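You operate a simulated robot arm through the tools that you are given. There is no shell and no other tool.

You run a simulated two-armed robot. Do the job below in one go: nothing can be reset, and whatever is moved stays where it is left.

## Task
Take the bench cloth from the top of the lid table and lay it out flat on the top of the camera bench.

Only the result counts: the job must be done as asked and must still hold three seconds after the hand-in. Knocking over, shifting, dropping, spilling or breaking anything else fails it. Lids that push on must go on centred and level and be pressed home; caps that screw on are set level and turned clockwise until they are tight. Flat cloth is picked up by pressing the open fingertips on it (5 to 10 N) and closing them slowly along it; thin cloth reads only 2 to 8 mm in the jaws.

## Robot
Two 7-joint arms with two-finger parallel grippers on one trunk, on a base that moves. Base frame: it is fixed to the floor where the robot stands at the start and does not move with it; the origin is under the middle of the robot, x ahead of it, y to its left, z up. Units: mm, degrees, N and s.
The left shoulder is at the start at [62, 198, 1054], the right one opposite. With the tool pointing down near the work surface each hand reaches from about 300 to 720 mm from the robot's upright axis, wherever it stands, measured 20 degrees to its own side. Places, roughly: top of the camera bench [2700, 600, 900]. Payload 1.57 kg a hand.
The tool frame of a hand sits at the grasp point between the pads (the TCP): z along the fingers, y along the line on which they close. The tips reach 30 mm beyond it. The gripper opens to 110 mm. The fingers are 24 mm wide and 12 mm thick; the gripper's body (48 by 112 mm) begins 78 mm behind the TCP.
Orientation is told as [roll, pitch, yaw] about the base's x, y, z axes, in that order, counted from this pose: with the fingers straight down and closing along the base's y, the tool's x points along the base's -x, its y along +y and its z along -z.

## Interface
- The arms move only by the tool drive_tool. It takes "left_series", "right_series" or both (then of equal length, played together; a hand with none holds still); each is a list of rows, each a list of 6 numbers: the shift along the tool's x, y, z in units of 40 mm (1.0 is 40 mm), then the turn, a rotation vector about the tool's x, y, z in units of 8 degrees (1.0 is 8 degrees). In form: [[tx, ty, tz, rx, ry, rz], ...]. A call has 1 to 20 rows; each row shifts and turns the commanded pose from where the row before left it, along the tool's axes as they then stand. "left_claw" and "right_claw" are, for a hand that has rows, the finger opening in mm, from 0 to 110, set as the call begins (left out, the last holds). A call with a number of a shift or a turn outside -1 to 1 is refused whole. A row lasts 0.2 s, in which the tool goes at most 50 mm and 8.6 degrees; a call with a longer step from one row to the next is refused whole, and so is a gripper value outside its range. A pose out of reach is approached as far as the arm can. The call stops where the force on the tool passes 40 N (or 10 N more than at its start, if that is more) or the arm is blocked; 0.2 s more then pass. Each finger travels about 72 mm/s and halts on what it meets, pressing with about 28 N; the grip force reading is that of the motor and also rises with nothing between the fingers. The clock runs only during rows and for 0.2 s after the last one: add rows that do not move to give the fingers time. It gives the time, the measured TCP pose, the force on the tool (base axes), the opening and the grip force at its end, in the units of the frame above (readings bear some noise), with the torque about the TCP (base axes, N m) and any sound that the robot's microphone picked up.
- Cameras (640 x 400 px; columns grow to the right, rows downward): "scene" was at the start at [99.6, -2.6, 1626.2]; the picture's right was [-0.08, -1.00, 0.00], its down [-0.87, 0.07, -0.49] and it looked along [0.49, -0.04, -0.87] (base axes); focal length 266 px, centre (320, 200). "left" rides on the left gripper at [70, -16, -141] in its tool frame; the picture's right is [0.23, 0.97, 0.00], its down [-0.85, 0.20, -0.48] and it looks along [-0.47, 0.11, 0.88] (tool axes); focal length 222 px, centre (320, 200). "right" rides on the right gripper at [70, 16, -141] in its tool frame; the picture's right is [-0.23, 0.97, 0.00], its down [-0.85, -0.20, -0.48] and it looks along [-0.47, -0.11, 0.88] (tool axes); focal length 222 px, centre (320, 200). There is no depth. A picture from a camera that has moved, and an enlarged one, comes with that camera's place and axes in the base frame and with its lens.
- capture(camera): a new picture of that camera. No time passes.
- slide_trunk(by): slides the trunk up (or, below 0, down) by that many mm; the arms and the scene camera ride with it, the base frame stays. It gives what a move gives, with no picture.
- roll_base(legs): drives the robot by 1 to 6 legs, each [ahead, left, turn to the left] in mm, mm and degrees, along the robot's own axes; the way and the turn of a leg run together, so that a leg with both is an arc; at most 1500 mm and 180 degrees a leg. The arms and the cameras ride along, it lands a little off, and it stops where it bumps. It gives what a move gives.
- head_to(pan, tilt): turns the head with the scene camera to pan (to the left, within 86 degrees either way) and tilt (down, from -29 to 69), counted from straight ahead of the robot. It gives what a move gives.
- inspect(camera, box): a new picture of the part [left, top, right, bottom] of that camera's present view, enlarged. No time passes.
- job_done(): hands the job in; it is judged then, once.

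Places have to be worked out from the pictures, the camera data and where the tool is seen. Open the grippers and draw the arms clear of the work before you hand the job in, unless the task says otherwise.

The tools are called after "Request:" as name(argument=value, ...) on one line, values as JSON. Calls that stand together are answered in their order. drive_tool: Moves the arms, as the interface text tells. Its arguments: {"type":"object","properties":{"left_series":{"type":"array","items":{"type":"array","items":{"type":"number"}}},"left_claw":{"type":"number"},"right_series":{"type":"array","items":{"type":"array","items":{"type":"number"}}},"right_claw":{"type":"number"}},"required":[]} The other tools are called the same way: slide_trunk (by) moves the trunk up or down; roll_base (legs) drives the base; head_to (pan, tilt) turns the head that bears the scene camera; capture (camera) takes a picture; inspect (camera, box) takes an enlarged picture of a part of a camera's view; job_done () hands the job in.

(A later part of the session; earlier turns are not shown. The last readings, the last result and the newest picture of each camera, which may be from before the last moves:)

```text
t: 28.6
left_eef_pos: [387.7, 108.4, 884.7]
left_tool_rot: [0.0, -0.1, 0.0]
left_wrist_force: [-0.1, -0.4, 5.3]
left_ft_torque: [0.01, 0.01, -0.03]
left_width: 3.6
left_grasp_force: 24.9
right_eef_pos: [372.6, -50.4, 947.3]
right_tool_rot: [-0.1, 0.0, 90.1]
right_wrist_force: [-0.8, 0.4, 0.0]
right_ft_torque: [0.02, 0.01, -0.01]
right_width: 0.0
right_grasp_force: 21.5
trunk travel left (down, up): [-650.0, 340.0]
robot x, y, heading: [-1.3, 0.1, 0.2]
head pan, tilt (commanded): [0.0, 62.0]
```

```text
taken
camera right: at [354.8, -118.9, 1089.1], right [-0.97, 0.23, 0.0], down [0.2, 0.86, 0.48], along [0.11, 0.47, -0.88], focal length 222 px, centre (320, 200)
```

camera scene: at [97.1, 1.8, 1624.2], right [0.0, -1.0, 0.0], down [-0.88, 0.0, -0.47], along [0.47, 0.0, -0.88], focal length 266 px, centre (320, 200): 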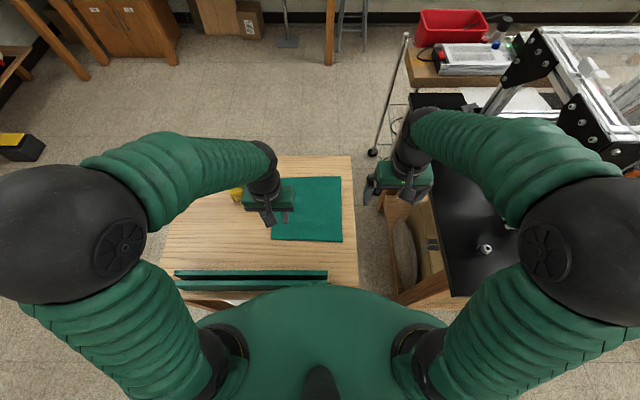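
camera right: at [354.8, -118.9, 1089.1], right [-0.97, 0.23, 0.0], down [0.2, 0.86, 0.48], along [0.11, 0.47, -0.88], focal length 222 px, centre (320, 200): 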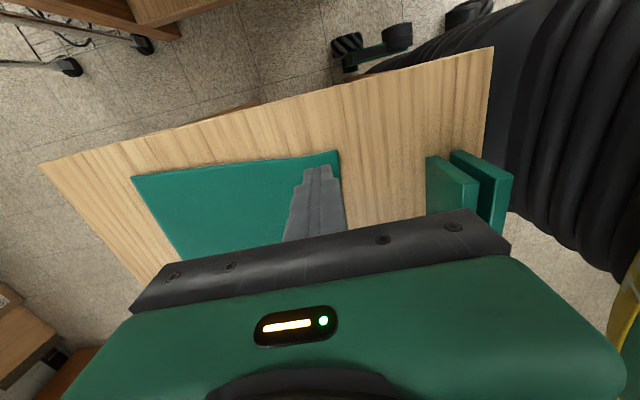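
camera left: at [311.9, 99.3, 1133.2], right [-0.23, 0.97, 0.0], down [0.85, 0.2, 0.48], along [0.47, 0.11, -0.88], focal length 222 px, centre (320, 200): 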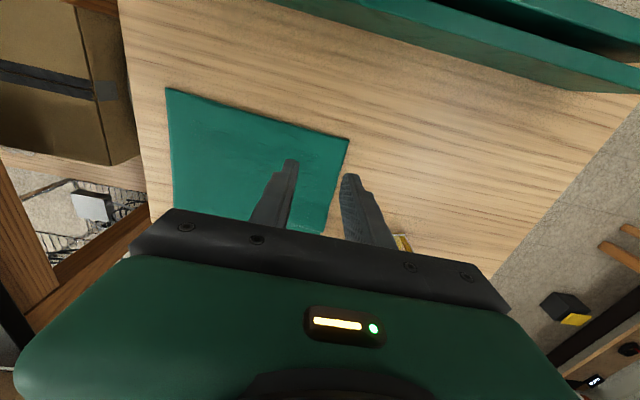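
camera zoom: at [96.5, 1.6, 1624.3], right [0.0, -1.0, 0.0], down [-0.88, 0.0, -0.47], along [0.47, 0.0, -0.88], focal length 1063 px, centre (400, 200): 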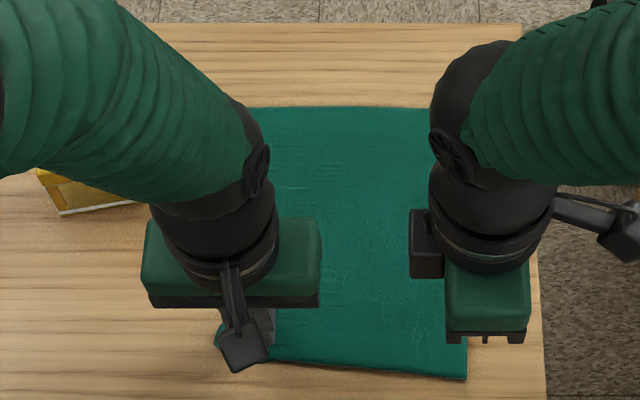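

The right hand is now turned 90°. I place it at about [388,-28] with 36 mm opening, near finger just inside the near edge, and lower to just above the cloth.

Request:
drive_tool(right_series=[[-0.56, -0.385, 0, 0, 0, 0], [0, 0, 0.7, 0, 0, 0], [0, 0, 0.6, 0, 0, 0], [0, 0, 0.1, 0, 0, 0], [0, 0, 0, 0, 0, 0]], right_claw=36)

Request:
inspect(camera="right", box=[160, 60, 480, 260])

Request:
inspect(camera="scene", box=[220, 150, 380, 250])

```text
t: 29.8
left_eef_pos: [387.0, 108.5, 884.1]
left_tool_rot: [0.0, 0.0, 0.0]
left_wrist_force: [0.0, -0.6, 4.8]
left_ft_torque: [0.0, -0.01, -0.03]
left_width: 3.6
left_grasp_force: 24.7
right_eef_pos: [388.2, -29.3, 893.2]
right_tool_rot: [0.0, 0.1, 90.0]
right_wrist_force: [-0.9, 0.1, -0.5]
right_ft_torque: [0.04, -0.03, 0.0]
right_width: 36.2
right_grasp_force: 0.2
trunk travel left (down, up): [-650.0, 340.0]
robot x, y, heading: [-2.1, -1.8, -0.0]
head pan, tilt (commanded): [0.0, 62.0]
```

```text
2.00 times, centred on (320, 160) of right
camera zoom: at [371.7, -97.8, 1035.1], right [-0.97, 0.23, 0.0], down [0.2, 0.85, 0.48], along [0.11, 0.47, -0.88], focal length 444 px, centre (320, 280)
```

zoom: 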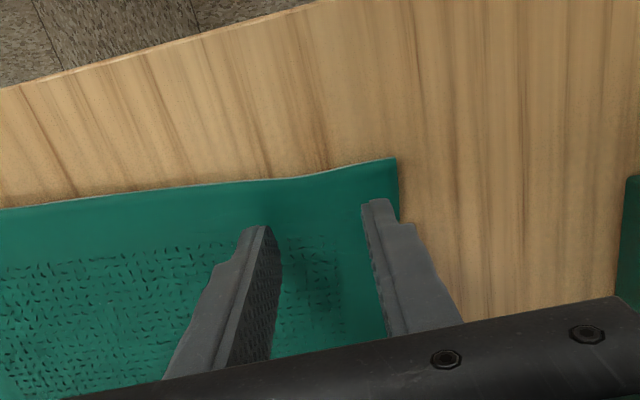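

```text
4.00 times, centred on (300, 200) of scene
camera zoom: at [96.8, 1.8, 1624.3], right [0.0, -1.0, 0.0], down [-0.88, 0.0, -0.47], along [0.47, 0.0, -0.88], focal length 1063 px, centre (400, 200)
```

zoom: 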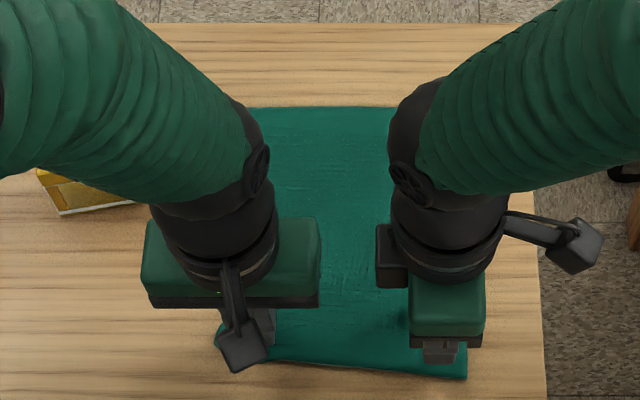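

The fingers are placed well. I lower to contact: first 6.4 mm, then check.

Request:
drive_tool(right_series=[[0, 0, 0.1, 0, 0, 0], [0, 0, 0.06, 0, 0, 0], [0, 0, 0.02, 0, 0, 0], [0, 0, 0, 0, 0, 0]])

```text
t: 30.8
left_eef_pos: [387.7, 110.0, 884.1]
left_tool_rot: [0.0, -0.1, 0.0]
left_wrist_force: [0.0, -0.3, 6.1]
left_ft_torque: [0.02, -0.01, -0.06]
left_width: 3.8
left_grasp_force: 24.6
right_eef_pos: [387.8, -29.1, 885.6]
right_tool_rot: [-0.1, 0.0, 90.0]
right_wrist_force: [1.1, -0.6, 0.9]
right_ft_torque: [0.01, -0.01, 0.01]
right_width: 36.1
right_grasp_force: 0.0
trunk travel left (down, up): [-650.0, 340.0]
robot x, y, heading: [3.0, -0.1, 0.0]
head pan, tilt (commanded): [0.0, 62.0]
```

Barely touching (0.9 N). Down another 1 mm.

Request:
drive_tool(right_series=[[0, 0, 0.025, 0, 0, 0], [0, 0, 0, 0, 0, 0]])

```text
t: 31.4
left_eef_pos: [386.8, 109.1, 884.3]
left_tool_rot: [0.0, 0.0, 0.0]
left_wrist_force: [0.8, -0.2, 3.8]
left_ft_torque: [0.03, -0.01, -0.01]
left_width: 3.8
left_grasp_force: 25.2
right_eef_pos: [388.3, -29.0, 884.0]
right_tool_rot: [0.0, 0.0, 90.1]
right_wrist_force: [0.8, -1.2, 4.3]
right_ft_torque: [-0.08, -0.06, 0.0]
right_width: 36.4
right_grasp_force: 0.3
trunk travel left (down, up): [-650.0, 340.0]
robot x, y, heading: [-1.1, -5.5, -0.1]
head pan, tilt (commanded): [0.0, 62.0]
```

At 4.3 N I add a fraction of a millimetre and then begin closing slowly.

Request:
drive_tool(right_series=[[0, 0, 0.01, 0, 0, 0], [0, 0, 0, 0, 0, 0]])

Request:
drive_tool(right_series=[[0, 0, 0, 0, 0, 0]], right_claw=32)

Request:
drive_tool(right_series=[[0, 0, 0, 0, 0, 0]], right_claw=28)

Request:
inspect(camera="right", box=[160, 60, 480, 260])

```text
t: 32.0
left_eef_pos: [387.6, 108.5, 884.9]
left_tool_rot: [0.0, -0.2, 0.0]
left_wrist_force: [0.9, 1.0, 3.6]
left_ft_torque: [0.03, 0.0, -0.04]
left_width: 3.6
left_grasp_force: 24.8
right_eef_pos: [387.0, -30.0, 883.7]
right_tool_rot: [-0.2, 0.1, 90.0]
right_wrist_force: [1.9, -2.5, 10.0]
right_ft_torque: [-0.1, -0.11, -0.02]
right_width: 36.2
right_grasp_force: 0.1
trunk travel left (down, up): [-650.0, 340.0]
robot x, y, heading: [-0.8, 1.3, 0.1]
head pan, tilt (commanded): [0.0, 62.0]
```

```text
t: 32.4
left_eef_pos: [387.3, 109.4, 885.5]
left_tool_rot: [0.0, -0.1, 0.0]
left_wrist_force: [0.5, 0.0, 3.5]
left_ft_torque: [0.03, -0.06, -0.01]
left_width: 3.7
left_grasp_force: 25.3
right_eef_pos: [386.1, -28.6, 882.8]
right_tool_rot: [-0.1, -0.1, 89.9]
right_wrist_force: [-1.0, 0.2, 9.3]
right_ft_torque: [0.06, -0.02, -0.01]
right_width: 29.5
right_grasp_force: 0.0
trunk travel left (down, up): [-650.0, 340.0]
robot x, y, heading: [1.5, -6.3, -0.0]
head pan, tilt (commanded): [0.0, 62.0]
```

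```text
t: 32.8
left_eef_pos: [387.3, 107.7, 884.1]
left_tool_rot: [0.0, -0.1, 0.0]
left_wrist_force: [0.5, -0.4, 3.8]
left_ft_torque: [0.01, 0.0, 0.0]
left_width: 3.7
left_grasp_force: 24.7
right_eef_pos: [387.8, -28.9, 882.9]
right_tool_rot: [-0.1, -0.1, 90.0]
right_wrist_force: [-1.1, -0.1, 8.8]
right_ft_torque: [0.01, -0.01, 0.0]
right_width: 27.8
right_grasp_force: 0.1
trunk travel left (down, up): [-650.0, 340.0]
robot x, y, heading: [-1.8, 4.1, 0.1]
head pan, tilt (commanded): [0.0, 62.0]
```

```text
2.00 times, centred on (320, 160) of right
camera zoom: at [369.9, -96.8, 1025.7], right [-0.97, 0.23, 0.0], down [0.2, 0.86, 0.48], along [0.11, 0.47, -0.88], focal length 444 px, centre (320, 280)
```

zoom: 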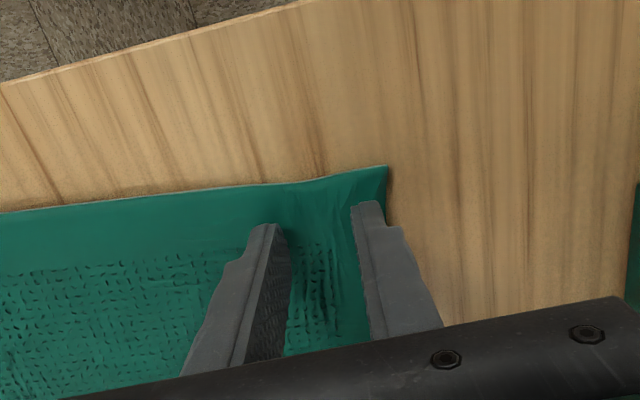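

Wrinkles are rising between the tips along x. I carry on closing.

Request:
drive_tool(right_series=[[0, 0, 0, 0, 0, 0]], right_claw=24)

Request:
drive_tool(right_series=[[0, 0, 0, 0, 0, 0]], right_claw=20)

Request:
drive_tool(right_series=[[0, 0, 0, 0, 0, 0]], right_claw=16)

Request:
inspect(camera="right", box=[160, 60, 480, 260])

```text
t: 33.2
left_eef_pos: [387.2, 109.0, 884.6]
left_tool_rot: [0.0, -0.1, 0.0]
left_wrist_force: [1.6, -1.0, 3.3]
left_ft_torque: [0.04, -0.02, -0.04]
left_width: 4.0
left_grasp_force: 24.3
right_eef_pos: [388.2, -29.1, 884.1]
right_tool_rot: [-0.1, -0.1, 90.0]
right_wrist_force: [0.0, 0.8, 10.6]
right_ft_torque: [0.02, 0.0, 0.0]
right_width: 24.3
right_grasp_force: 0.3
trunk travel left (down, up): [-650.0, 340.0]
robot x, y, heading: [-2.4, -0.7, -0.0]
head pan, tilt (commanded): [0.0, 62.0]
```

```text
t: 33.6
left_eef_pos: [387.1, 108.5, 885.2]
left_tool_rot: [0.0, -0.1, 0.0]
left_wrist_force: [0.1, -0.6, 3.9]
left_ft_torque: [0.0, -0.04, -0.03]
left_width: 3.5
left_grasp_force: 24.6
right_eef_pos: [386.9, -28.8, 883.5]
right_tool_rot: [-0.2, 0.0, 90.0]
right_wrist_force: [-0.2, 1.2, 8.9]
right_ft_torque: [-0.04, -0.02, 0.02]
right_width: 20.1
right_grasp_force: 0.1
trunk travel left (down, up): [-650.0, 340.0]
robot x, y, heading: [3.0, 0.8, -0.0]
head pan, tilt (commanded): [0.0, 62.0]
```

```text
t: 34.0
left_eef_pos: [387.3, 108.5, 884.2]
left_tool_rot: [0.0, -0.1, 0.1]
left_wrist_force: [1.2, -0.1, 3.4]
left_ft_torque: [0.0, -0.03, -0.05]
left_width: 4.1
left_grasp_force: 25.0
right_eef_pos: [388.2, -29.2, 883.4]
right_tool_rot: [-0.1, 0.0, 89.9]
right_wrist_force: [-0.7, -0.3, 10.0]
right_ft_torque: [0.0, -0.03, 0.02]
right_width: 15.9
right_grasp_force: 0.1
trunk travel left (down, up): [-650.0, 340.0]
robot x, y, heading: [0.8, -1.2, -0.2]
head pan, tilt (commanded): [0.0, 62.0]
```

```text
2.00 times, centred on (320, 160) of right
camera zoom: at [369.9, -97.0, 1025.7], right [-0.97, 0.23, 0.0], down [0.2, 0.86, 0.48], along [0.11, 0.47, -0.88], focal length 444 px, centre (320, 280)
```

zoom: 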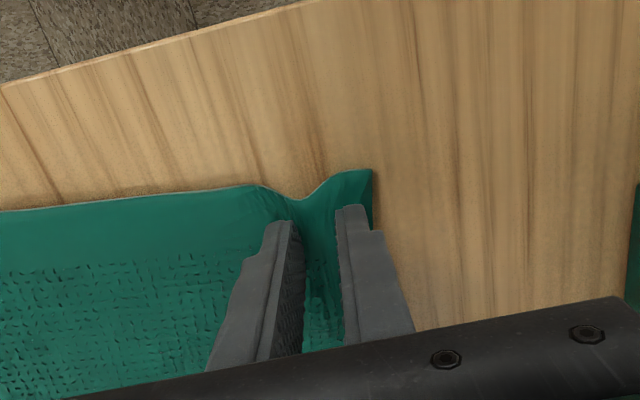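

A clear ridge stands between the tips now. I close the rest slowly.

Request:
drive_tool(right_series=[[0, 0, 0, 0, 0, 0]], right_claw=12)

Request:
drive_tool(right_series=[[0, 0, 0, 0, 0, 0]], right_claw=8)

Request:
drive_tool(right_series=[[0, 0, 0, 0, 0, 0], [0, 0, 0, 0, 0, 0]], right_claw=4)

Request:
drive_tool(right_series=[[0, 0, 0, 0, 0, 0], [0, 0, 0, 0, 0, 0]], right_claw=0)

Request:
inspect(camera="right", box=[160, 60, 480, 260])

```text
t: 34.4
left_eef_pos: [386.7, 108.8, 884.9]
left_tool_rot: [-0.1, -0.2, 0.0]
left_wrist_force: [1.2, -0.3, 3.4]
left_ft_torque: [0.03, -0.04, 0.0]
left_width: 3.8
left_grasp_force: 25.0
right_eef_pos: [387.6, -28.3, 884.4]
right_tool_rot: [-0.1, 0.0, 90.0]
right_wrist_force: [-0.1, -0.8, 11.0]
right_ft_torque: [0.01, -0.04, -0.01]
right_width: 12.4
right_grasp_force: 0.4
trunk travel left (down, up): [-650.0, 340.0]
robot x, y, heading: [1.0, -1.6, 0.2]
head pan, tilt (commanded): [0.0, 62.0]
```

```text
t: 34.8
left_eef_pos: [387.3, 108.9, 884.5]
left_tool_rot: [0.0, 0.0, -0.1]
left_wrist_force: [0.5, -0.1, 3.5]
left_ft_torque: [0.0, -0.03, -0.02]
left_width: 3.7
left_grasp_force: 24.7
right_eef_pos: [385.5, -28.9, 883.5]
right_tool_rot: [-0.2, 0.0, 89.9]
right_wrist_force: [-0.1, -0.5, 12.0]
right_ft_torque: [-0.02, -0.02, 0.03]
right_width: 8.5
right_grasp_force: 0.1
trunk travel left (down, up): [-650.0, 340.0]
robot x, y, heading: [-1.2, 0.0, 0.3]
head pan, tilt (commanded): [0.0, 62.0]
```

```text
t: 35.4
left_eef_pos: [387.0, 108.9, 885.1]
left_tool_rot: [0.0, -0.1, 0.0]
left_wrist_force: [1.6, -0.6, 3.1]
left_ft_torque: [0.0, -0.03, 0.0]
left_width: 3.5
left_grasp_force: 24.3
right_eef_pos: [387.2, -27.8, 884.5]
right_tool_rot: [-0.1, 0.0, 90.0]
right_wrist_force: [0.9, -0.4, 12.2]
right_ft_torque: [0.03, -0.04, 0.02]
right_width: 1.1
right_grasp_force: 0.0
trunk travel left (down, up): [-650.0, 340.0]
robot x, y, heading: [0.5, 1.7, 0.2]
head pan, tilt (commanded): [0.0, 62.0]
```

```text
t: 36.0
left_eef_pos: [388.9, 109.6, 883.6]
left_tool_rot: [0.1, 0.0, 0.0]
left_wrist_force: [0.9, 0.5, 3.2]
left_ft_torque: [0.0, -0.03, -0.01]
left_width: 3.7
left_grasp_force: 24.6
right_eef_pos: [387.3, -28.5, 883.8]
right_tool_rot: [-0.1, -0.1, 90.0]
right_wrist_force: [2.4, -1.3, 13.4]
right_ft_torque: [-0.01, -0.06, -0.04]
right_width: 0.0
right_grasp_force: 21.3
trunk travel left (down, up): [-650.0, 340.0]
robot x, y, heading: [-0.5, 0.8, 0.3]
head pan, tilt (commanded): [0.0, 62.0]
```

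```text
2.00 times, centred on (320, 160) of right
camera zoom: at [370.1, -97.0, 1025.7], right [-0.97, 0.23, 0.0], down [0.2, 0.85, 0.48], along [0.11, 0.47, -0.88], focal length 444 px, centre (320, 280)
```

zoom: 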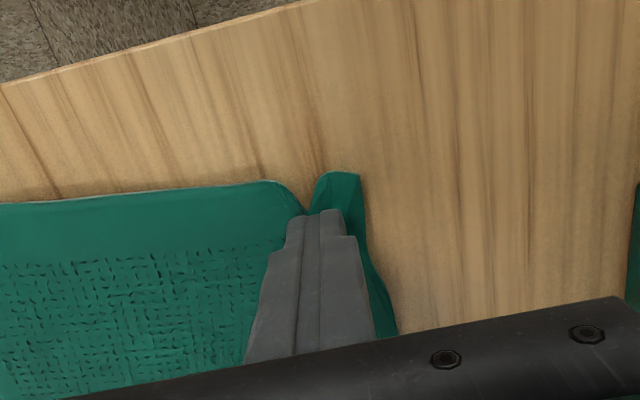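

The reading is 0.0 mm again, though the picture shows cloth folded up around the tips. I lift the right hand 16 mm to see whether it holds.

Request:
drive_tool(right_series=[[0, 0, -0.2, 0, 0, 0], [0, 0, -0.2, 0, 0, 0], [0, 0, 0, 0, 0, 0]])

Request:
inspect(camera="right", box=[160, 60, 480, 260])

```text
t: 36.8
left_eef_pos: [387.5, 108.4, 884.2]
left_tool_rot: [-0.1, 0.0, 0.0]
left_wrist_force: [0.4, 0.1, 4.9]
left_ft_torque: [-0.02, 0.0, -0.02]
left_width: 3.6
left_grasp_force: 24.4
right_eef_pos: [386.7, -29.3, 899.8]
right_tool_rot: [0.0, 0.0, 90.0]
right_wrist_force: [0.4, 0.1, 0.6]
right_ft_torque: [0.01, -0.02, 0.04]
right_width: 0.0
right_grasp_force: 21.6
trunk travel left (down, up): [-650.0, 340.0]
robot x, y, heading: [2.2, 0.4, -0.1]
head pan, tilt (commanded): [0.0, 62.0]
```

```text
2.00 times, centred on (320, 160) of right
camera zoom: at [370.2, -97.1, 1041.6], right [-0.97, 0.23, 0.0], down [0.2, 0.86, 0.48], along [0.11, 0.47, -0.88], focal length 444 px, centre (320, 280)
```

zoom: 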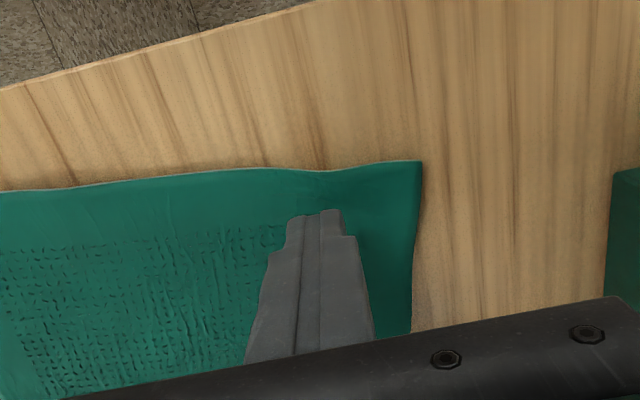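

Nothing was held; the cloth sprang back flat, its corner now at about [340,-42]. The press was over 10 N at the end, so I retry with a wider opening (46 mm) and lighter pressure, easing up as the jaws close.

Request:
drive_tool(right_series=[[-0.075, 0.15, 0, 0, 0, 0], [0, 0, 0, 0, 0, 0], [0, 0, 0.2, 0, 0, 0], [0, 0, 0.15, 0, 0, 0], [0, 0, 0.035, 0, 0, 0], [0, 0, 0, 0, 0, 0]], right_claw=46)

Request:
inspect(camera="right", box=[160, 60, 480, 260])

```text
t: 38.2
left_eef_pos: [387.4, 108.0, 882.6]
left_tool_rot: [0.0, 0.0, 0.0]
left_wrist_force: [-0.5, 0.6, 4.1]
left_ft_torque: [0.01, -0.01, -0.01]
left_width: 3.6
left_grasp_force: 24.7
right_eef_pos: [382.4, -25.6, 884.3]
right_tool_rot: [-0.1, 0.1, 90.0]
right_wrist_force: [1.1, -1.1, 5.3]
right_ft_torque: [-0.03, -0.03, -0.01]
right_width: 46.0
right_grasp_force: 0.0
trunk travel left (down, up): [-650.0, 340.0]
robot x, y, heading: [-2.5, 0.9, -0.0]
head pan, tilt (commanded): [0.0, 62.0]
```

```text
2.00 times, centred on (320, 160) of right
camera zoom: at [363.8, -94.2, 1026.0], right [-0.97, 0.23, 0.0], down [0.2, 0.85, 0.48], along [0.11, 0.47, -0.88], focal length 444 px, centre (320, 280)
```

zoom: 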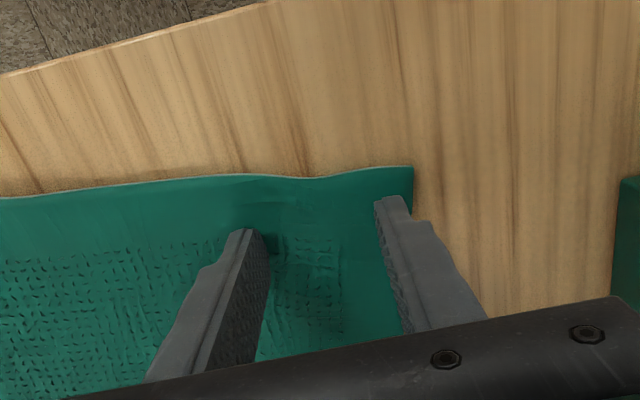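

Contact at 5.3 N with both tips on the cloth. Closing slowly now.

Request:
drive_tool(right_series=[[0, 0, 0, 0, 0, 0]], right_claw=42)

Request:
drive_tool(right_series=[[0, 0, 0, 0, 0, 0]], right_claw=38)

Request:
drive_tool(right_series=[[0, 0, 0, 0, 0, 0]], right_claw=34)

Request:
drive_tool(right_series=[[0, 0, 0, 0, 0, 0]], right_claw=30)

Request:
inspect(camera="right", box=[160, 60, 480, 260])

```text
t: 38.6
left_eef_pos: [389.0, 109.2, 884.3]
left_tool_rot: [0.1, 0.1, 0.0]
left_wrist_force: [-0.4, 0.0, 4.8]
left_ft_torque: [0.06, 0.05, -0.04]
left_width: 3.7
left_grasp_force: 24.4
right_eef_pos: [379.9, -25.2, 884.4]
right_tool_rot: [-0.1, 0.0, 90.0]
right_wrist_force: [0.7, -0.9, 5.1]
right_ft_torque: [0.02, -0.02, -0.01]
right_width: 42.0
right_grasp_force: 0.0
trunk travel left (down, up): [-650.0, 340.0]
robot x, y, heading: [-1.3, 1.4, -0.2]
head pan, tilt (commanded): [0.0, 62.0]
```

```text
t: 39.0
left_eef_pos: [387.7, 108.7, 884.8]
left_tool_rot: [0.0, 0.0, 0.0]
left_wrist_force: [0.5, -1.5, 4.7]
left_ft_torque: [0.06, 0.02, -0.03]
left_width: 3.8
left_grasp_force: 24.0
right_eef_pos: [380.2, -25.6, 883.9]
right_tool_rot: [-0.1, 0.0, 90.0]
right_wrist_force: [0.8, -0.2, 6.2]
right_ft_torque: [-0.01, 0.0, 0.02]
right_width: 38.0
right_grasp_force: 0.1
trunk travel left (down, up): [-650.0, 340.0]
robot x, y, heading: [-1.8, -1.9, -0.1]
head pan, tilt (commanded): [0.0, 62.0]
```

```text
t: 39.4
left_eef_pos: [387.9, 108.8, 883.1]
left_tool_rot: [0.0, -0.1, 0.0]
left_wrist_force: [0.4, -0.7, 3.8]
left_ft_torque: [-0.01, 0.02, -0.03]
left_width: 3.9
left_grasp_force: 24.4
right_eef_pos: [382.1, -25.5, 883.8]
right_tool_rot: [-0.1, 0.0, 90.0]
right_wrist_force: [-0.9, 1.1, 6.0]
right_ft_torque: [0.04, -0.02, 0.04]
right_width: 34.3
right_grasp_force: 0.4
trunk travel left (down, up): [-650.0, 340.0]
robot x, y, heading: [-2.2, 1.2, -0.3]
head pan, tilt (commanded): [0.0, 62.0]
```

```text
t: 39.8
left_eef_pos: [386.9, 109.1, 884.8]
left_tool_rot: [0.0, -0.2, -0.1]
left_wrist_force: [0.3, -1.2, 2.9]
left_ft_torque: [-0.04, 0.02, 0.0]
left_width: 4.0
left_grasp_force: 24.0
right_eef_pos: [381.5, -24.9, 884.1]
right_tool_rot: [-0.1, -0.1, 90.0]
right_wrist_force: [-0.2, 0.5, 5.8]
right_ft_torque: [0.02, 0.0, 0.03]
right_width: 30.5
right_grasp_force: 0.3
trunk travel left (down, up): [-650.0, 340.0]
robot x, y, heading: [1.7, -3.3, 0.1]
head pan, tilt (commanded): [0.0, 62.0]
```

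```text
2.00 times, centred on (320, 160) of right
camera zoom: at [363.5, -93.9, 1025.9], right [-0.97, 0.23, 0.0], down [0.2, 0.86, 0.48], along [0.11, 0.47, -0.88], focal length 444 px, centre (320, 280)
```

zoom: 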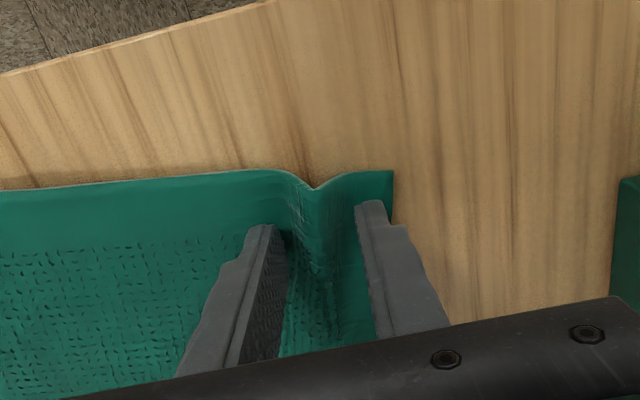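

The ridge is forming well at about 6 N. I keep closing in small steps.

Request:
drive_tool(right_series=[[0, 0, 0, 0, 0, 0]], right_claw=26)

Request:
drive_tool(right_series=[[0, 0, 0, 0, 0, 0]], right_claw=22)

Request:
drive_tool(right_series=[[0, 0, 0, 0, 0, 0]], right_claw=18)

Request:
inspect(camera="right", box=[160, 60, 480, 260])

```text
t: 40.2
left_eef_pos: [387.2, 109.2, 884.9]
left_tool_rot: [0.1, -0.1, 0.0]
left_wrist_force: [-0.2, -0.2, 4.2]
left_ft_torque: [0.03, -0.02, -0.02]
left_width: 3.5
left_grasp_force: 24.3
right_eef_pos: [380.5, -25.7, 883.8]
right_tool_rot: [0.0, 0.0, 90.0]
right_wrist_force: [1.2, 0.5, 5.7]
right_ft_torque: [-0.03, 0.04, 0.02]
right_width: 24.5
right_grasp_force: 0.1
trunk travel left (down, up): [-650.0, 340.0]
robot x, y, heading: [-0.7, -0.1, 0.1]
head pan, tilt (commanded): [0.0, 62.0]
```

```text
t: 40.6
left_eef_pos: [387.5, 109.1, 883.8]
left_tool_rot: [0.0, -0.1, 0.0]
left_wrist_force: [0.3, -0.5, 4.5]
left_ft_torque: [0.01, 0.0, -0.04]
left_width: 3.8
left_grasp_force: 25.1
right_eef_pos: [380.8, -26.4, 884.5]
right_tool_rot: [-0.1, 0.0, 90.0]
right_wrist_force: [-0.3, -0.2, 6.0]
right_ft_torque: [-0.01, 0.01, -0.06]
right_width: 21.1
right_grasp_force: 0.1
trunk travel left (down, up): [-650.0, 340.0]
robot x, y, heading: [-0.6, 1.5, 0.0]
head pan, tilt (commanded): [0.0, 62.0]
```

```text
t: 41.0
left_eef_pos: [387.1, 109.0, 884.1]
left_tool_rot: [-0.1, -0.1, 0.0]
left_wrist_force: [-0.1, -0.6, 4.4]
left_ft_torque: [0.01, -0.03, -0.02]
left_width: 3.6
left_grasp_force: 24.6
right_eef_pos: [379.8, -25.9, 883.8]
right_tool_rot: [-0.2, 0.0, 90.0]
right_wrist_force: [-0.1, -0.5, 5.6]
right_ft_torque: [0.03, 0.0, -0.01]
right_width: 17.5
right_grasp_force: 0.1
trunk travel left (down, up): [-650.0, 340.0]
robot x, y, heading: [-0.3, -1.8, -0.0]
head pan, tilt (commanded): [0.0, 62.0]
```

```text
2.00 times, centred on (320, 160) of right
camera zoom: at [363.5, -94.0, 1025.9], right [-0.97, 0.23, 0.0], down [0.2, 0.86, 0.48], along [0.11, 0.47, -0.88], focal length 444 px, centre (320, 280)
```

zoom: 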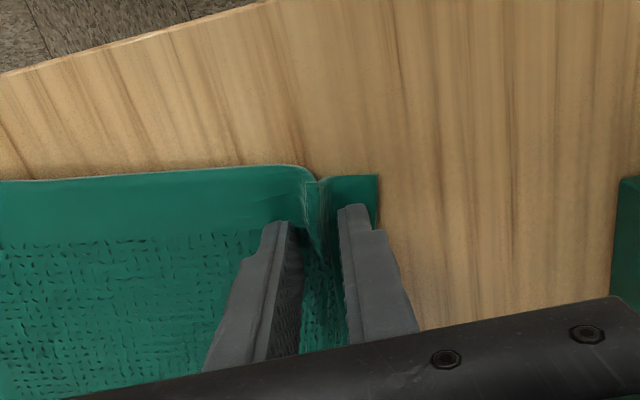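

A tall fold stands between the fingers now. I finish the closing.

Request:
drive_tool(right_series=[[0, 0, 0, 0, 0, 0]], right_claw=14)

Request:
drive_tool(right_series=[[0, 0, 0, 0, 0, 0]], right_claw=10)

Request:
drive_tool(right_series=[[0, 0, 0, 0, 0, 0]], right_claw=7)

Request:
drive_tool(right_series=[[0, 0, 0, 0, 0, 0]], right_claw=5)

Request:
inspect(camera="right", box=[160, 60, 480, 260])

```text
t: 41.4
left_eef_pos: [387.5, 108.4, 883.6]
left_tool_rot: [0.1, 0.0, 0.0]
left_wrist_force: [-0.2, -1.4, 4.7]
left_ft_torque: [0.01, 0.02, -0.05]
left_width: 3.7
left_grasp_force: 24.8
right_eef_pos: [380.4, -25.3, 884.3]
right_tool_rot: [0.0, 0.0, 90.0]
right_wrist_force: [0.5, 0.9, 6.1]
right_ft_torque: [-0.03, -0.01, -0.01]
right_width: 14.0
right_grasp_force: 0.1
trunk travel left (down, up): [-650.0, 340.0]
robot x, y, heading: [-0.3, -0.1, -0.1]
head pan, tilt (commanded): [0.0, 62.0]
```

```text
t: 41.8
left_eef_pos: [387.4, 108.7, 884.1]
left_tool_rot: [0.0, -0.1, 0.0]
left_wrist_force: [1.2, -1.3, 4.7]
left_ft_torque: [0.04, -0.04, -0.04]
left_width: 3.7
left_grasp_force: 24.3
right_eef_pos: [380.3, -26.1, 882.9]
right_tool_rot: [-0.1, 0.0, 90.0]
right_wrist_force: [-0.1, -0.5, 6.4]
right_ft_torque: [-0.03, 0.03, -0.02]
right_width: 9.5
right_grasp_force: 0.1
trunk travel left (down, up): [-650.0, 340.0]
robot x, y, heading: [-0.8, 2.9, -0.0]
head pan, tilt (commanded): [0.0, 62.0]
```

```text
t: 42.2
left_eef_pos: [387.1, 109.1, 883.7]
left_tool_rot: [-0.1, -0.2, 0.0]
left_wrist_force: [-0.4, -0.5, 4.7]
left_ft_torque: [0.03, 0.0, -0.03]
left_width: 3.5
left_grasp_force: 24.6
right_eef_pos: [380.7, -25.8, 883.9]
right_tool_rot: [0.0, -0.1, 90.1]
right_wrist_force: [-0.1, 0.7, 4.9]
right_ft_torque: [0.01, 0.02, 0.01]
right_width: 8.5
right_grasp_force: 0.6
trunk travel left (down, up): [-650.0, 340.0]
robot x, y, heading: [1.3, -1.0, -0.1]
head pan, tilt (commanded): [0.0, 62.0]
```

```text
t: 42.6
left_eef_pos: [387.4, 109.1, 883.8]
left_tool_rot: [0.0, -0.1, 0.0]
left_wrist_force: [0.0, -0.2, 4.6]
left_ft_torque: [0.03, 0.0, -0.02]
left_width: 3.5
left_grasp_force: 25.1
right_eef_pos: [380.7, -26.9, 884.0]
right_tool_rot: [-0.1, 0.0, 90.0]
right_wrist_force: [-0.1, 0.6, 5.7]
right_ft_torque: [0.0, -0.04, -0.01]
right_width: 7.6
right_grasp_force: 1.3
trunk travel left (down, up): [-650.0, 340.0]
robot x, y, heading: [-1.8, -0.5, -0.2]
head pan, tilt (commanded): [0.0, 62.0]
```

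```text
2.00 times, centred on (320, 160) of right
camera zoom: at [363.5, -94.0, 1025.9], right [-0.97, 0.23, 0.0], down [0.2, 0.86, 0.48], along [0.11, 0.47, -0.88], focal length 444 px, centre (320, 280)
```

zoom: 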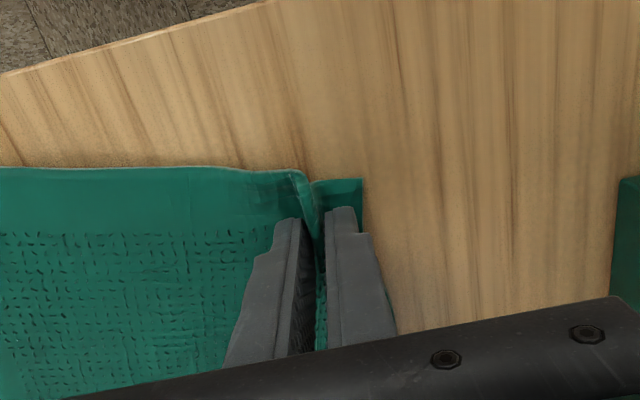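

The fold is between the pads (7.6 mm and beginning to resist). I close the last bit.

Request:
drive_tool(right_series=[[0, 0, 0, 0, 0, 0]], right_claw=3)

Request:
drive_tool(right_series=[[0, 0, 0, 0, 0, 0]], right_claw=1)

Request:
drive_tool(right_series=[[0, 0, 0, 0, 0, 0], [0, 0, 0, 0, 0, 0]], right_claw=0)

Request:
inspect(camera="right", box=[160, 60, 480, 260])

```text
t: 43.0
left_eef_pos: [387.3, 109.2, 884.2]
left_tool_rot: [0.0, 0.0, 0.0]
left_wrist_force: [-0.2, -1.7, 4.2]
left_ft_torque: [0.01, -0.02, -0.01]
left_width: 3.8
left_grasp_force: 24.6
right_eef_pos: [381.3, -24.5, 884.0]
right_tool_rot: [-0.1, -0.1, 90.1]
right_wrist_force: [0.1, 0.8, 6.0]
right_ft_torque: [0.0, -0.03, -0.03]
right_width: 4.9
right_grasp_force: 25.0
trunk travel left (down, up): [-650.0, 340.0]
robot x, y, heading: [-2.7, -0.6, -0.2]
head pan, tilt (commanded): [0.0, 62.0]
```

```text
t: 43.4
left_eef_pos: [387.3, 108.4, 884.7]
left_tool_rot: [0.0, -0.1, 0.0]
left_wrist_force: [0.4, -0.8, 4.4]
left_ft_torque: [0.02, 0.0, 0.0]
left_width: 3.7
left_grasp_force: 24.4
right_eef_pos: [379.9, -26.2, 884.0]
right_tool_rot: [-0.1, 0.0, 89.9]
right_wrist_force: [0.7, 0.2, 4.7]
right_ft_torque: [0.02, -0.04, -0.02]
right_width: 4.7
right_grasp_force: 24.4
trunk travel left (down, up): [-650.0, 340.0]
robot x, y, heading: [1.1, 0.6, -0.1]
head pan, tilt (commanded): [0.0, 62.0]
```

```text
t: 44.0
left_eef_pos: [388.1, 109.0, 883.7]
left_tool_rot: [0.0, -0.1, 0.0]
left_wrist_force: [0.0, -0.9, 4.9]
left_ft_torque: [-0.02, 0.01, 0.0]
left_width: 3.6
left_grasp_force: 24.1
right_eef_pos: [380.9, -25.7, 884.6]
right_tool_rot: [-0.1, 0.0, 90.0]
right_wrist_force: [-0.2, 0.4, 5.3]
right_ft_torque: [-0.01, -0.03, -0.01]
right_width: 5.0
right_grasp_force: 25.6
trunk travel left (down, up): [-650.0, 340.0]
robot x, y, heading: [1.8, 1.4, 0.0]
head pan, tilt (commanded): [0.0, 62.0]
```

```text
2.00 times, centred on (320, 160) of right
camera zoom: at [363.5, -94.0, 1025.9], right [-0.97, 0.23, 0.0], down [0.2, 0.86, 0.48], along [0.11, 0.47, -0.88], focal length 444 px, centre (320, 280)
```

zoom: 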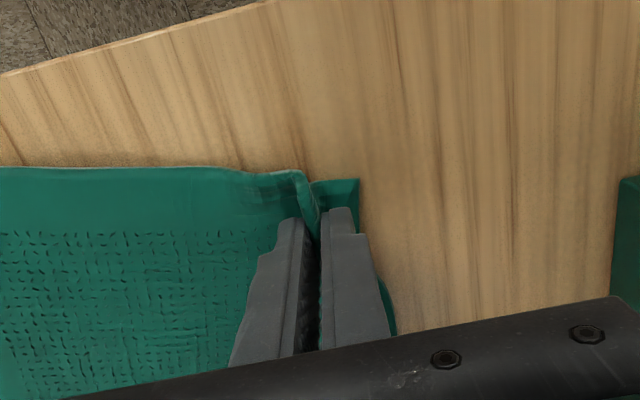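

Both hands hold the cloth: left 3.6 mm, right 5.0 mm at 25 N. I lift both together slowly.

Request:
drive_tool(left_series=[[0, 0, -0.2, 0, 0, 0], [0, 0, -0.3, 0, 0, 0], [0, 0, -0.3, 0, 0, 0], [0, 0, -0.3, 0, 0, 0], [0, 0, -0.3, 0, 0, 0], [0, 0, 0, 0, 0, 0]], right_series=[[0, 0, -0.2, 0, 0, 0], [0, 0, -0.3, 0, 0, 0], [0, 0, -0.3, 0, 0, 0], [0, 0, -0.3, 0, 0, 0], [0, 0, -0.3, 0, 0, 0], [0, 0, 0, 0, 0, 0]])

Request:
capture(camera="right")

Request:
capture(camera="left")

Request:
inspect(camera="scene", box=[220, 150, 380, 250])

```text
t: 45.4
left_eef_pos: [387.9, 109.1, 940.4]
left_tool_rot: [0.0, 0.0, 0.0]
left_wrist_force: [0.4, -0.4, 0.2]
left_ft_torque: [0.04, 0.02, -0.01]
left_width: 3.6
left_grasp_force: 24.4
right_eef_pos: [381.9, -24.7, 941.1]
right_tool_rot: [0.0, 0.0, 90.1]
right_wrist_force: [0.2, 0.0, -1.0]
right_ft_torque: [0.04, 0.01, 0.02]
right_width: 5.0
right_grasp_force: 25.3
trunk travel left (down, up): [-650.0, 340.0]
robot x, y, heading: [0.2, -0.2, -0.1]
head pan, tilt (commanded): [0.0, 62.0]
```

```text
taken
camera right: at [365.6, -93.5, 1081.9], right [-0.97, 0.23, 0.0], down [0.2, 0.86, 0.48], along [0.11, 0.47, -0.88], focal length 222 px, centre (320, 200)
```

right: 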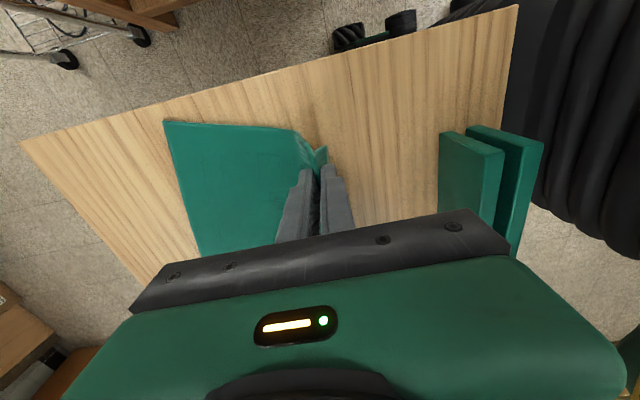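

```text
taken
camera left: at [317.7, 93.7, 1081.2], right [-0.23, 0.97, 0.0], down [0.86, 0.2, 0.48], along [0.47, 0.11, -0.88], focal length 222 px, centre (320, 200)
```

left: 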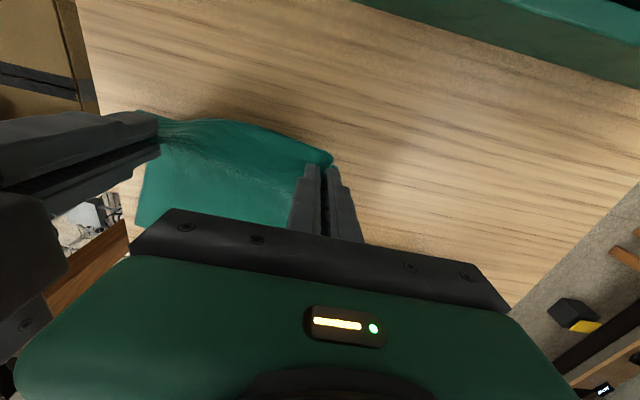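

```text
4.00 times, centred on (300, 200) of scene
camera zoom: at [97.8, 2.3, 1624.1], right [0.0, -1.0, 0.0], down [-0.88, 0.0, -0.47], along [0.47, 0.0, -0.88], focal length 1063 px, centre (400, 200)
```

zoom: 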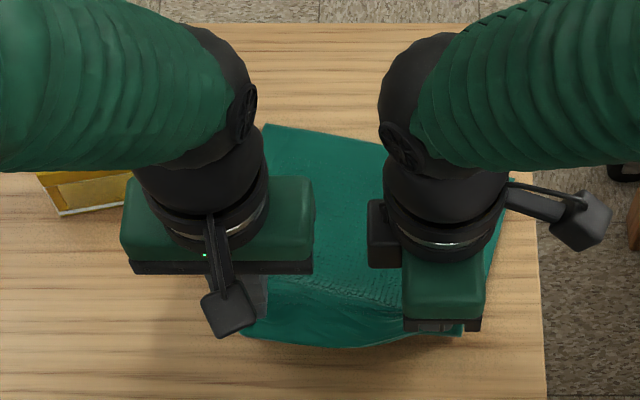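

Both corners are held and lifting off. I keep lifting with the arms, then raise the trunk for clearance.

Request:
drive_tool(left_series=[[0, 0, -0.4, 0, 0, 0], [0, 0, -0.5, 0, 0, 0], [0, 0, -0.5, 0, 0, 0], [0, 0, -0.5, 0, 0, 0], [0, 0, -0.5, 0, 0, 0], [0, 0, -0.5, 0, 0, 0], [0, 0, -0.4, 0, 0, 0], [0, 0, -0.2, 0, 0, 0], [0, 0, 0, 0, 0, 0]], right_series=[[0, 0, -0.4, 0, 0, 0], [0, 0, -0.5, 0, 0, 0], [0, 0, -0.5, 0, 0, 0], [0, 0, -0.5, 0, 0, 0], [0, 0, -0.5, 0, 0, 0], [0, 0, -0.5, 0, 0, 0], [0, 0, -0.4, 0, 0, 0], [0, 0, -0.2, 0, 0, 0], [0, 0, 0, 0, 0, 0]])

Request:
slide_trunk(by=180)

Request:
capture(camera="scene")

Request:
capture(camera="right")

Request:
capture(camera="left")

```text
t: 47.4
left_eef_pos: [388.8, 108.2, 1079.6]
left_tool_rot: [0.0, 0.0, 0.1]
left_wrist_force: [0.4, -0.2, -0.6]
left_ft_torque: [0.03, 0.02, -0.04]
left_width: 3.6
left_grasp_force: 24.6
right_eef_pos: [379.8, -25.4, 1081.2]
right_tool_rot: [0.0, 0.0, 90.0]
right_wrist_force: [-0.1, 2.0, 0.5]
right_ft_torque: [0.01, -0.01, 0.02]
right_width: 4.8
right_grasp_force: 25.5
trunk travel left (down, up): [-650.0, 340.0]
robot x, y, heading: [1.2, 3.3, 0.1]
head pan, tilt (commanded): [0.0, 62.0]
```

```text
t: 49.4
left_eef_pos: [389.7, 110.1, 1259.0]
left_tool_rot: [0.0, 0.0, 0.0]
left_wrist_force: [-0.9, -0.3, 0.1]
left_ft_torque: [0.01, -0.03, -0.02]
left_width: 3.5
left_grasp_force: 24.5
right_eef_pos: [381.2, -26.2, 1259.1]
right_tool_rot: [0.0, 0.0, 90.0]
right_wrist_force: [0.8, 0.1, -0.8]
right_ft_torque: [0.0, 0.01, 0.01]
right_width: 5.2
right_grasp_force: 25.2
trunk travel left (down, up): [-830.0, 160.0]
robot x, y, heading: [-1.9, -2.3, 0.0]
head pan, tilt (commanded): [0.0, 62.0]
```

```text
taken
camera scene: at [96.9, 2.4, 1804.2], right [0.0, -1.0, 0.0], down [-0.88, 0.0, -0.47], along [0.47, 0.0, -0.88], focal length 266 px, centre (320, 200)
```

scene: 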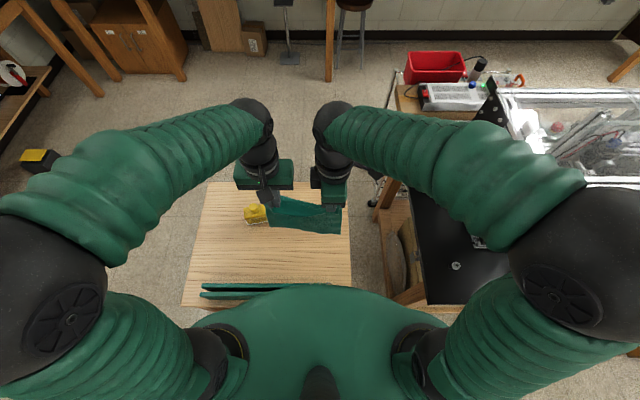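

```text
taken
camera right: at [363.8, -94.1, 1402.0], right [-0.97, 0.23, 0.0], down [0.2, 0.86, 0.48], along [0.11, 0.47, -0.88], focal length 222 px, centre (320, 200)
```

right: 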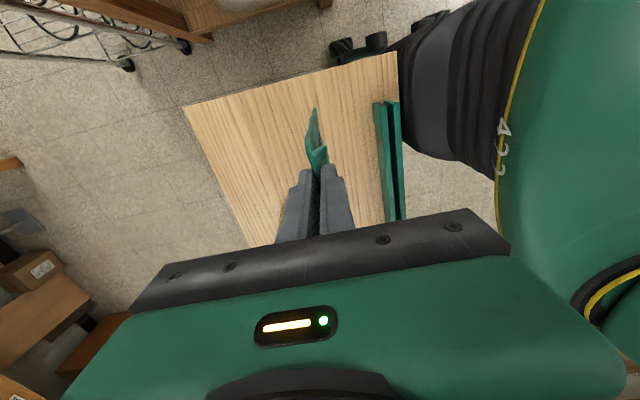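

```text
taken
camera left: at [318.3, 93.8, 1400.3], right [-0.23, 0.97, 0.0], down [0.85, 0.2, 0.48], along [0.47, 0.11, -0.88], focal length 222 px, centre (320, 200)
```

left: 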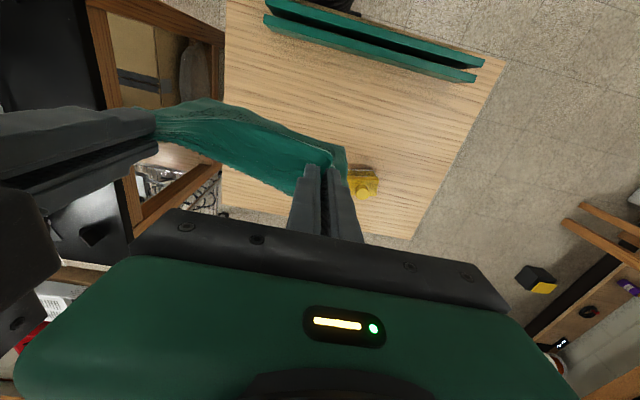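

The cloth hangs clear of the table, held by both hands. Before driving I check the floor to the left and right of the robot.

Request:
head_to(pan=86, tilt=45)

Request:
capture(camera="scene")

Request:
head_to(pan=40, tilt=40)

Request:
capture(camera="scene")

```text
t: 51.0
left_eef_pos: [389.0, 109.4, 1258.2]
left_tool_rot: [0.0, 0.0, -0.1]
left_wrist_force: [0.1, -0.9, -0.7]
left_ft_torque: [-0.02, 0.02, -0.03]
left_width: 3.6
left_grasp_force: 24.7
right_eef_pos: [380.5, -25.1, 1260.3]
right_tool_rot: [0.0, -0.1, 90.0]
right_wrist_force: [0.7, 0.6, 0.2]
right_ft_torque: [0.03, 0.0, 0.01]
right_width: 4.6
right_grasp_force: 25.2
trunk travel left (down, up): [-830.0, 160.0]
robot x, y, heading: [-4.3, 0.5, 0.0]
head pan, tilt (commanded): [85.9, 45.0]
```

```text
taken
camera scene: at [38.4, 83.6, 1826.1], right [1.0, -0.07, 0.0], down [-0.05, -0.71, -0.71], along [0.05, 0.7, -0.71], focal length 266 px, centre (320, 200)
```

scene: 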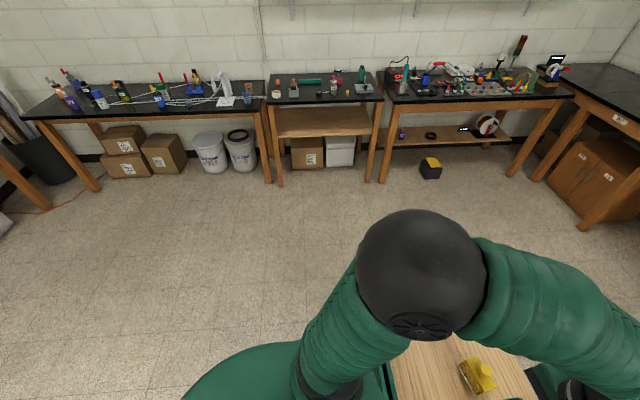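

```text
t: 52.2
left_eef_pos: [388.4, 110.0, 1258.2]
left_tool_rot: [0.0, 0.0, 0.0]
left_wrist_force: [-0.3, 0.3, -0.1]
left_ft_torque: [-0.03, 0.02, 0.0]
left_width: 3.7
left_grasp_force: 23.8
right_eef_pos: [380.4, -25.0, 1260.7]
right_tool_rot: [0.0, -0.2, 90.0]
right_wrist_force: [0.4, 0.3, 0.4]
right_ft_torque: [0.01, -0.04, 0.05]
right_width: 4.8
right_grasp_force: 25.8
trunk travel left (down, up): [-830.0, 160.0]
robot x, y, heading: [-1.3, -0.8, -0.1]
head pan, tilt (commanded): [40.0, 40.0]
```

```text
taken
camera scene: at [97.6, 57.1, 1833.2], right [0.64, -0.77, 0.0], down [-0.49, -0.41, -0.77], along [0.59, 0.49, -0.64], focal length 266 px, centre (320, 200)
```

scene: 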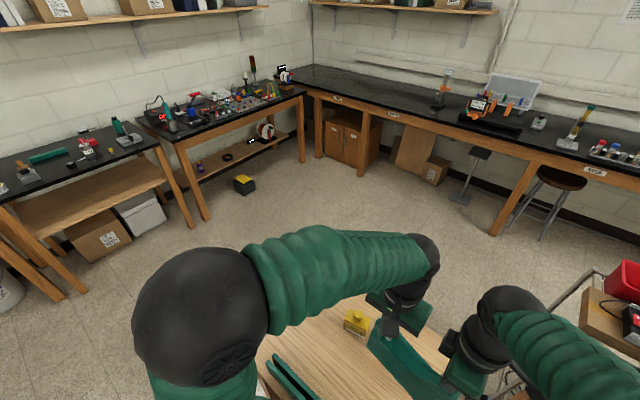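

The floor is clear on the left side and ahead at y≈1080. I back off slightly, go left past the table, then forward most of the way to the bench.

Request:
roll_base(legs=[[-120, 0, 0], [0, 1090, 0]])

Request:
head_to(pan=0, tilt=35)

Request:
capture(camera="scene")

```text
t: 58.6
left_eef_pos: [273.3, 1189.5, 1260.1]
left_tool_rot: [0.2, 0.0, -0.2]
left_wrist_force: [0.7, -0.4, 0.4]
left_ft_torque: [0.02, 0.01, -0.01]
left_width: 3.7
left_grasp_force: 25.0
right_eef_pos: [264.1, 1054.1, 1259.4]
right_tool_rot: [-0.1, -0.1, 89.7]
right_wrist_force: [0.5, 0.0, 0.1]
right_ft_torque: [0.03, -0.01, 0.05]
right_width: 4.5
right_grasp_force: 25.6
trunk travel left (down, up): [-830.0, 160.0]
robot x, y, heading: [-118.3, 1085.2, -0.3]
head pan, tilt (commanded): [40.0, 40.0]
```

```text
t: 59.6
left_eef_pos: [272.0, 1190.3, 1258.7]
left_tool_rot: [0.0, -0.1, -0.3]
left_wrist_force: [0.3, -1.1, -0.1]
left_ft_torque: [0.0, 0.01, 0.0]
left_width: 3.6
left_grasp_force: 24.0
right_eef_pos: [263.9, 1055.2, 1261.3]
right_tool_rot: [-0.1, 0.1, 89.7]
right_wrist_force: [0.6, 0.1, 0.1]
right_ft_torque: [0.0, -0.03, 0.04]
right_width: 4.9
right_grasp_force: 25.6
trunk travel left (down, up): [-830.0, 160.0]
robot x, y, heading: [-114.8, 1086.0, -0.1]
head pan, tilt (commanded): [0.0, 35.0]
```

```text
taken
camera scene: at [4.2, 1084.0, 1840.8], right [0.0, -1.0, 0.0], down [-0.57, 0.0, -0.82], along [0.82, 0.0, -0.57], focal length 266 px, centre (320, 200)
```

scene: 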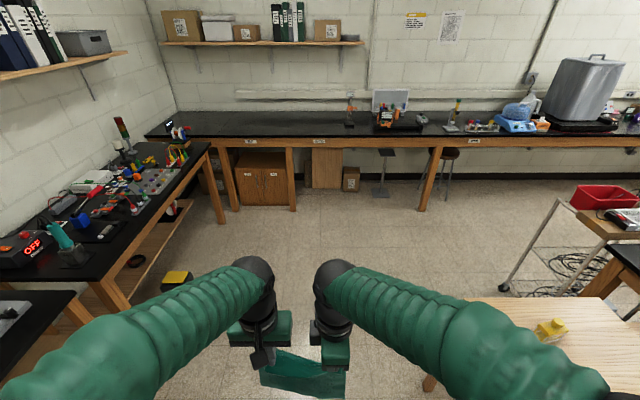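

The way ahead is clear; the CAMERA label is straight ahead at about y≈1085. I zoom in on the bench top to find its seams and free area.

Request:
inspect(camera="scene", box=[200, 90, 440, 240])

Request:
inspect(camera="scene", box=[230, 95, 390, 195])

```text
2.67 times, centred on (320, 165) of scene
camera zoom: at [4.2, 1084.0, 1840.8], right [0.0, -1.0, 0.0], down [-0.57, 0.0, -0.82], along [0.82, 0.0, -0.57], focal length 709 px, centre (320, 293)
```

zoom: 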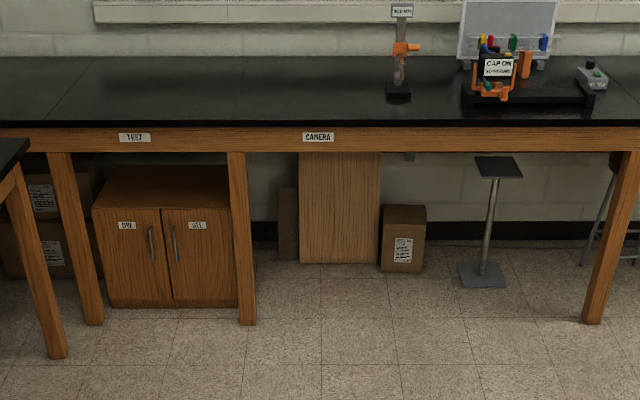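

```text
4.00 times, centred on (310, 145) of scene
camera zoom: at [4.2, 1084.0, 1840.8], right [0.0, -1.0, 0.0], down [-0.57, 0.0, -0.82], along [0.82, 0.0, -0.57], focal length 1063 px, centre (360, 420)
```

zoom: 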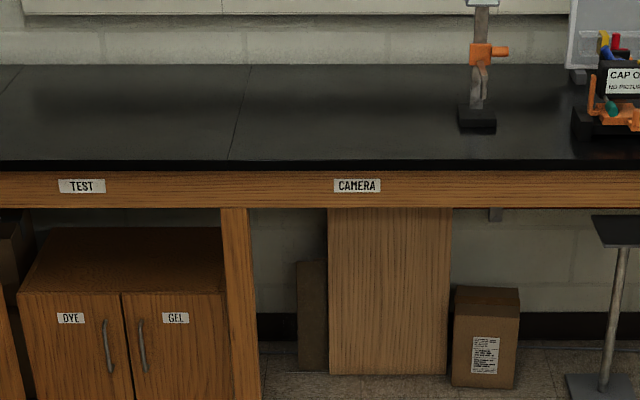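

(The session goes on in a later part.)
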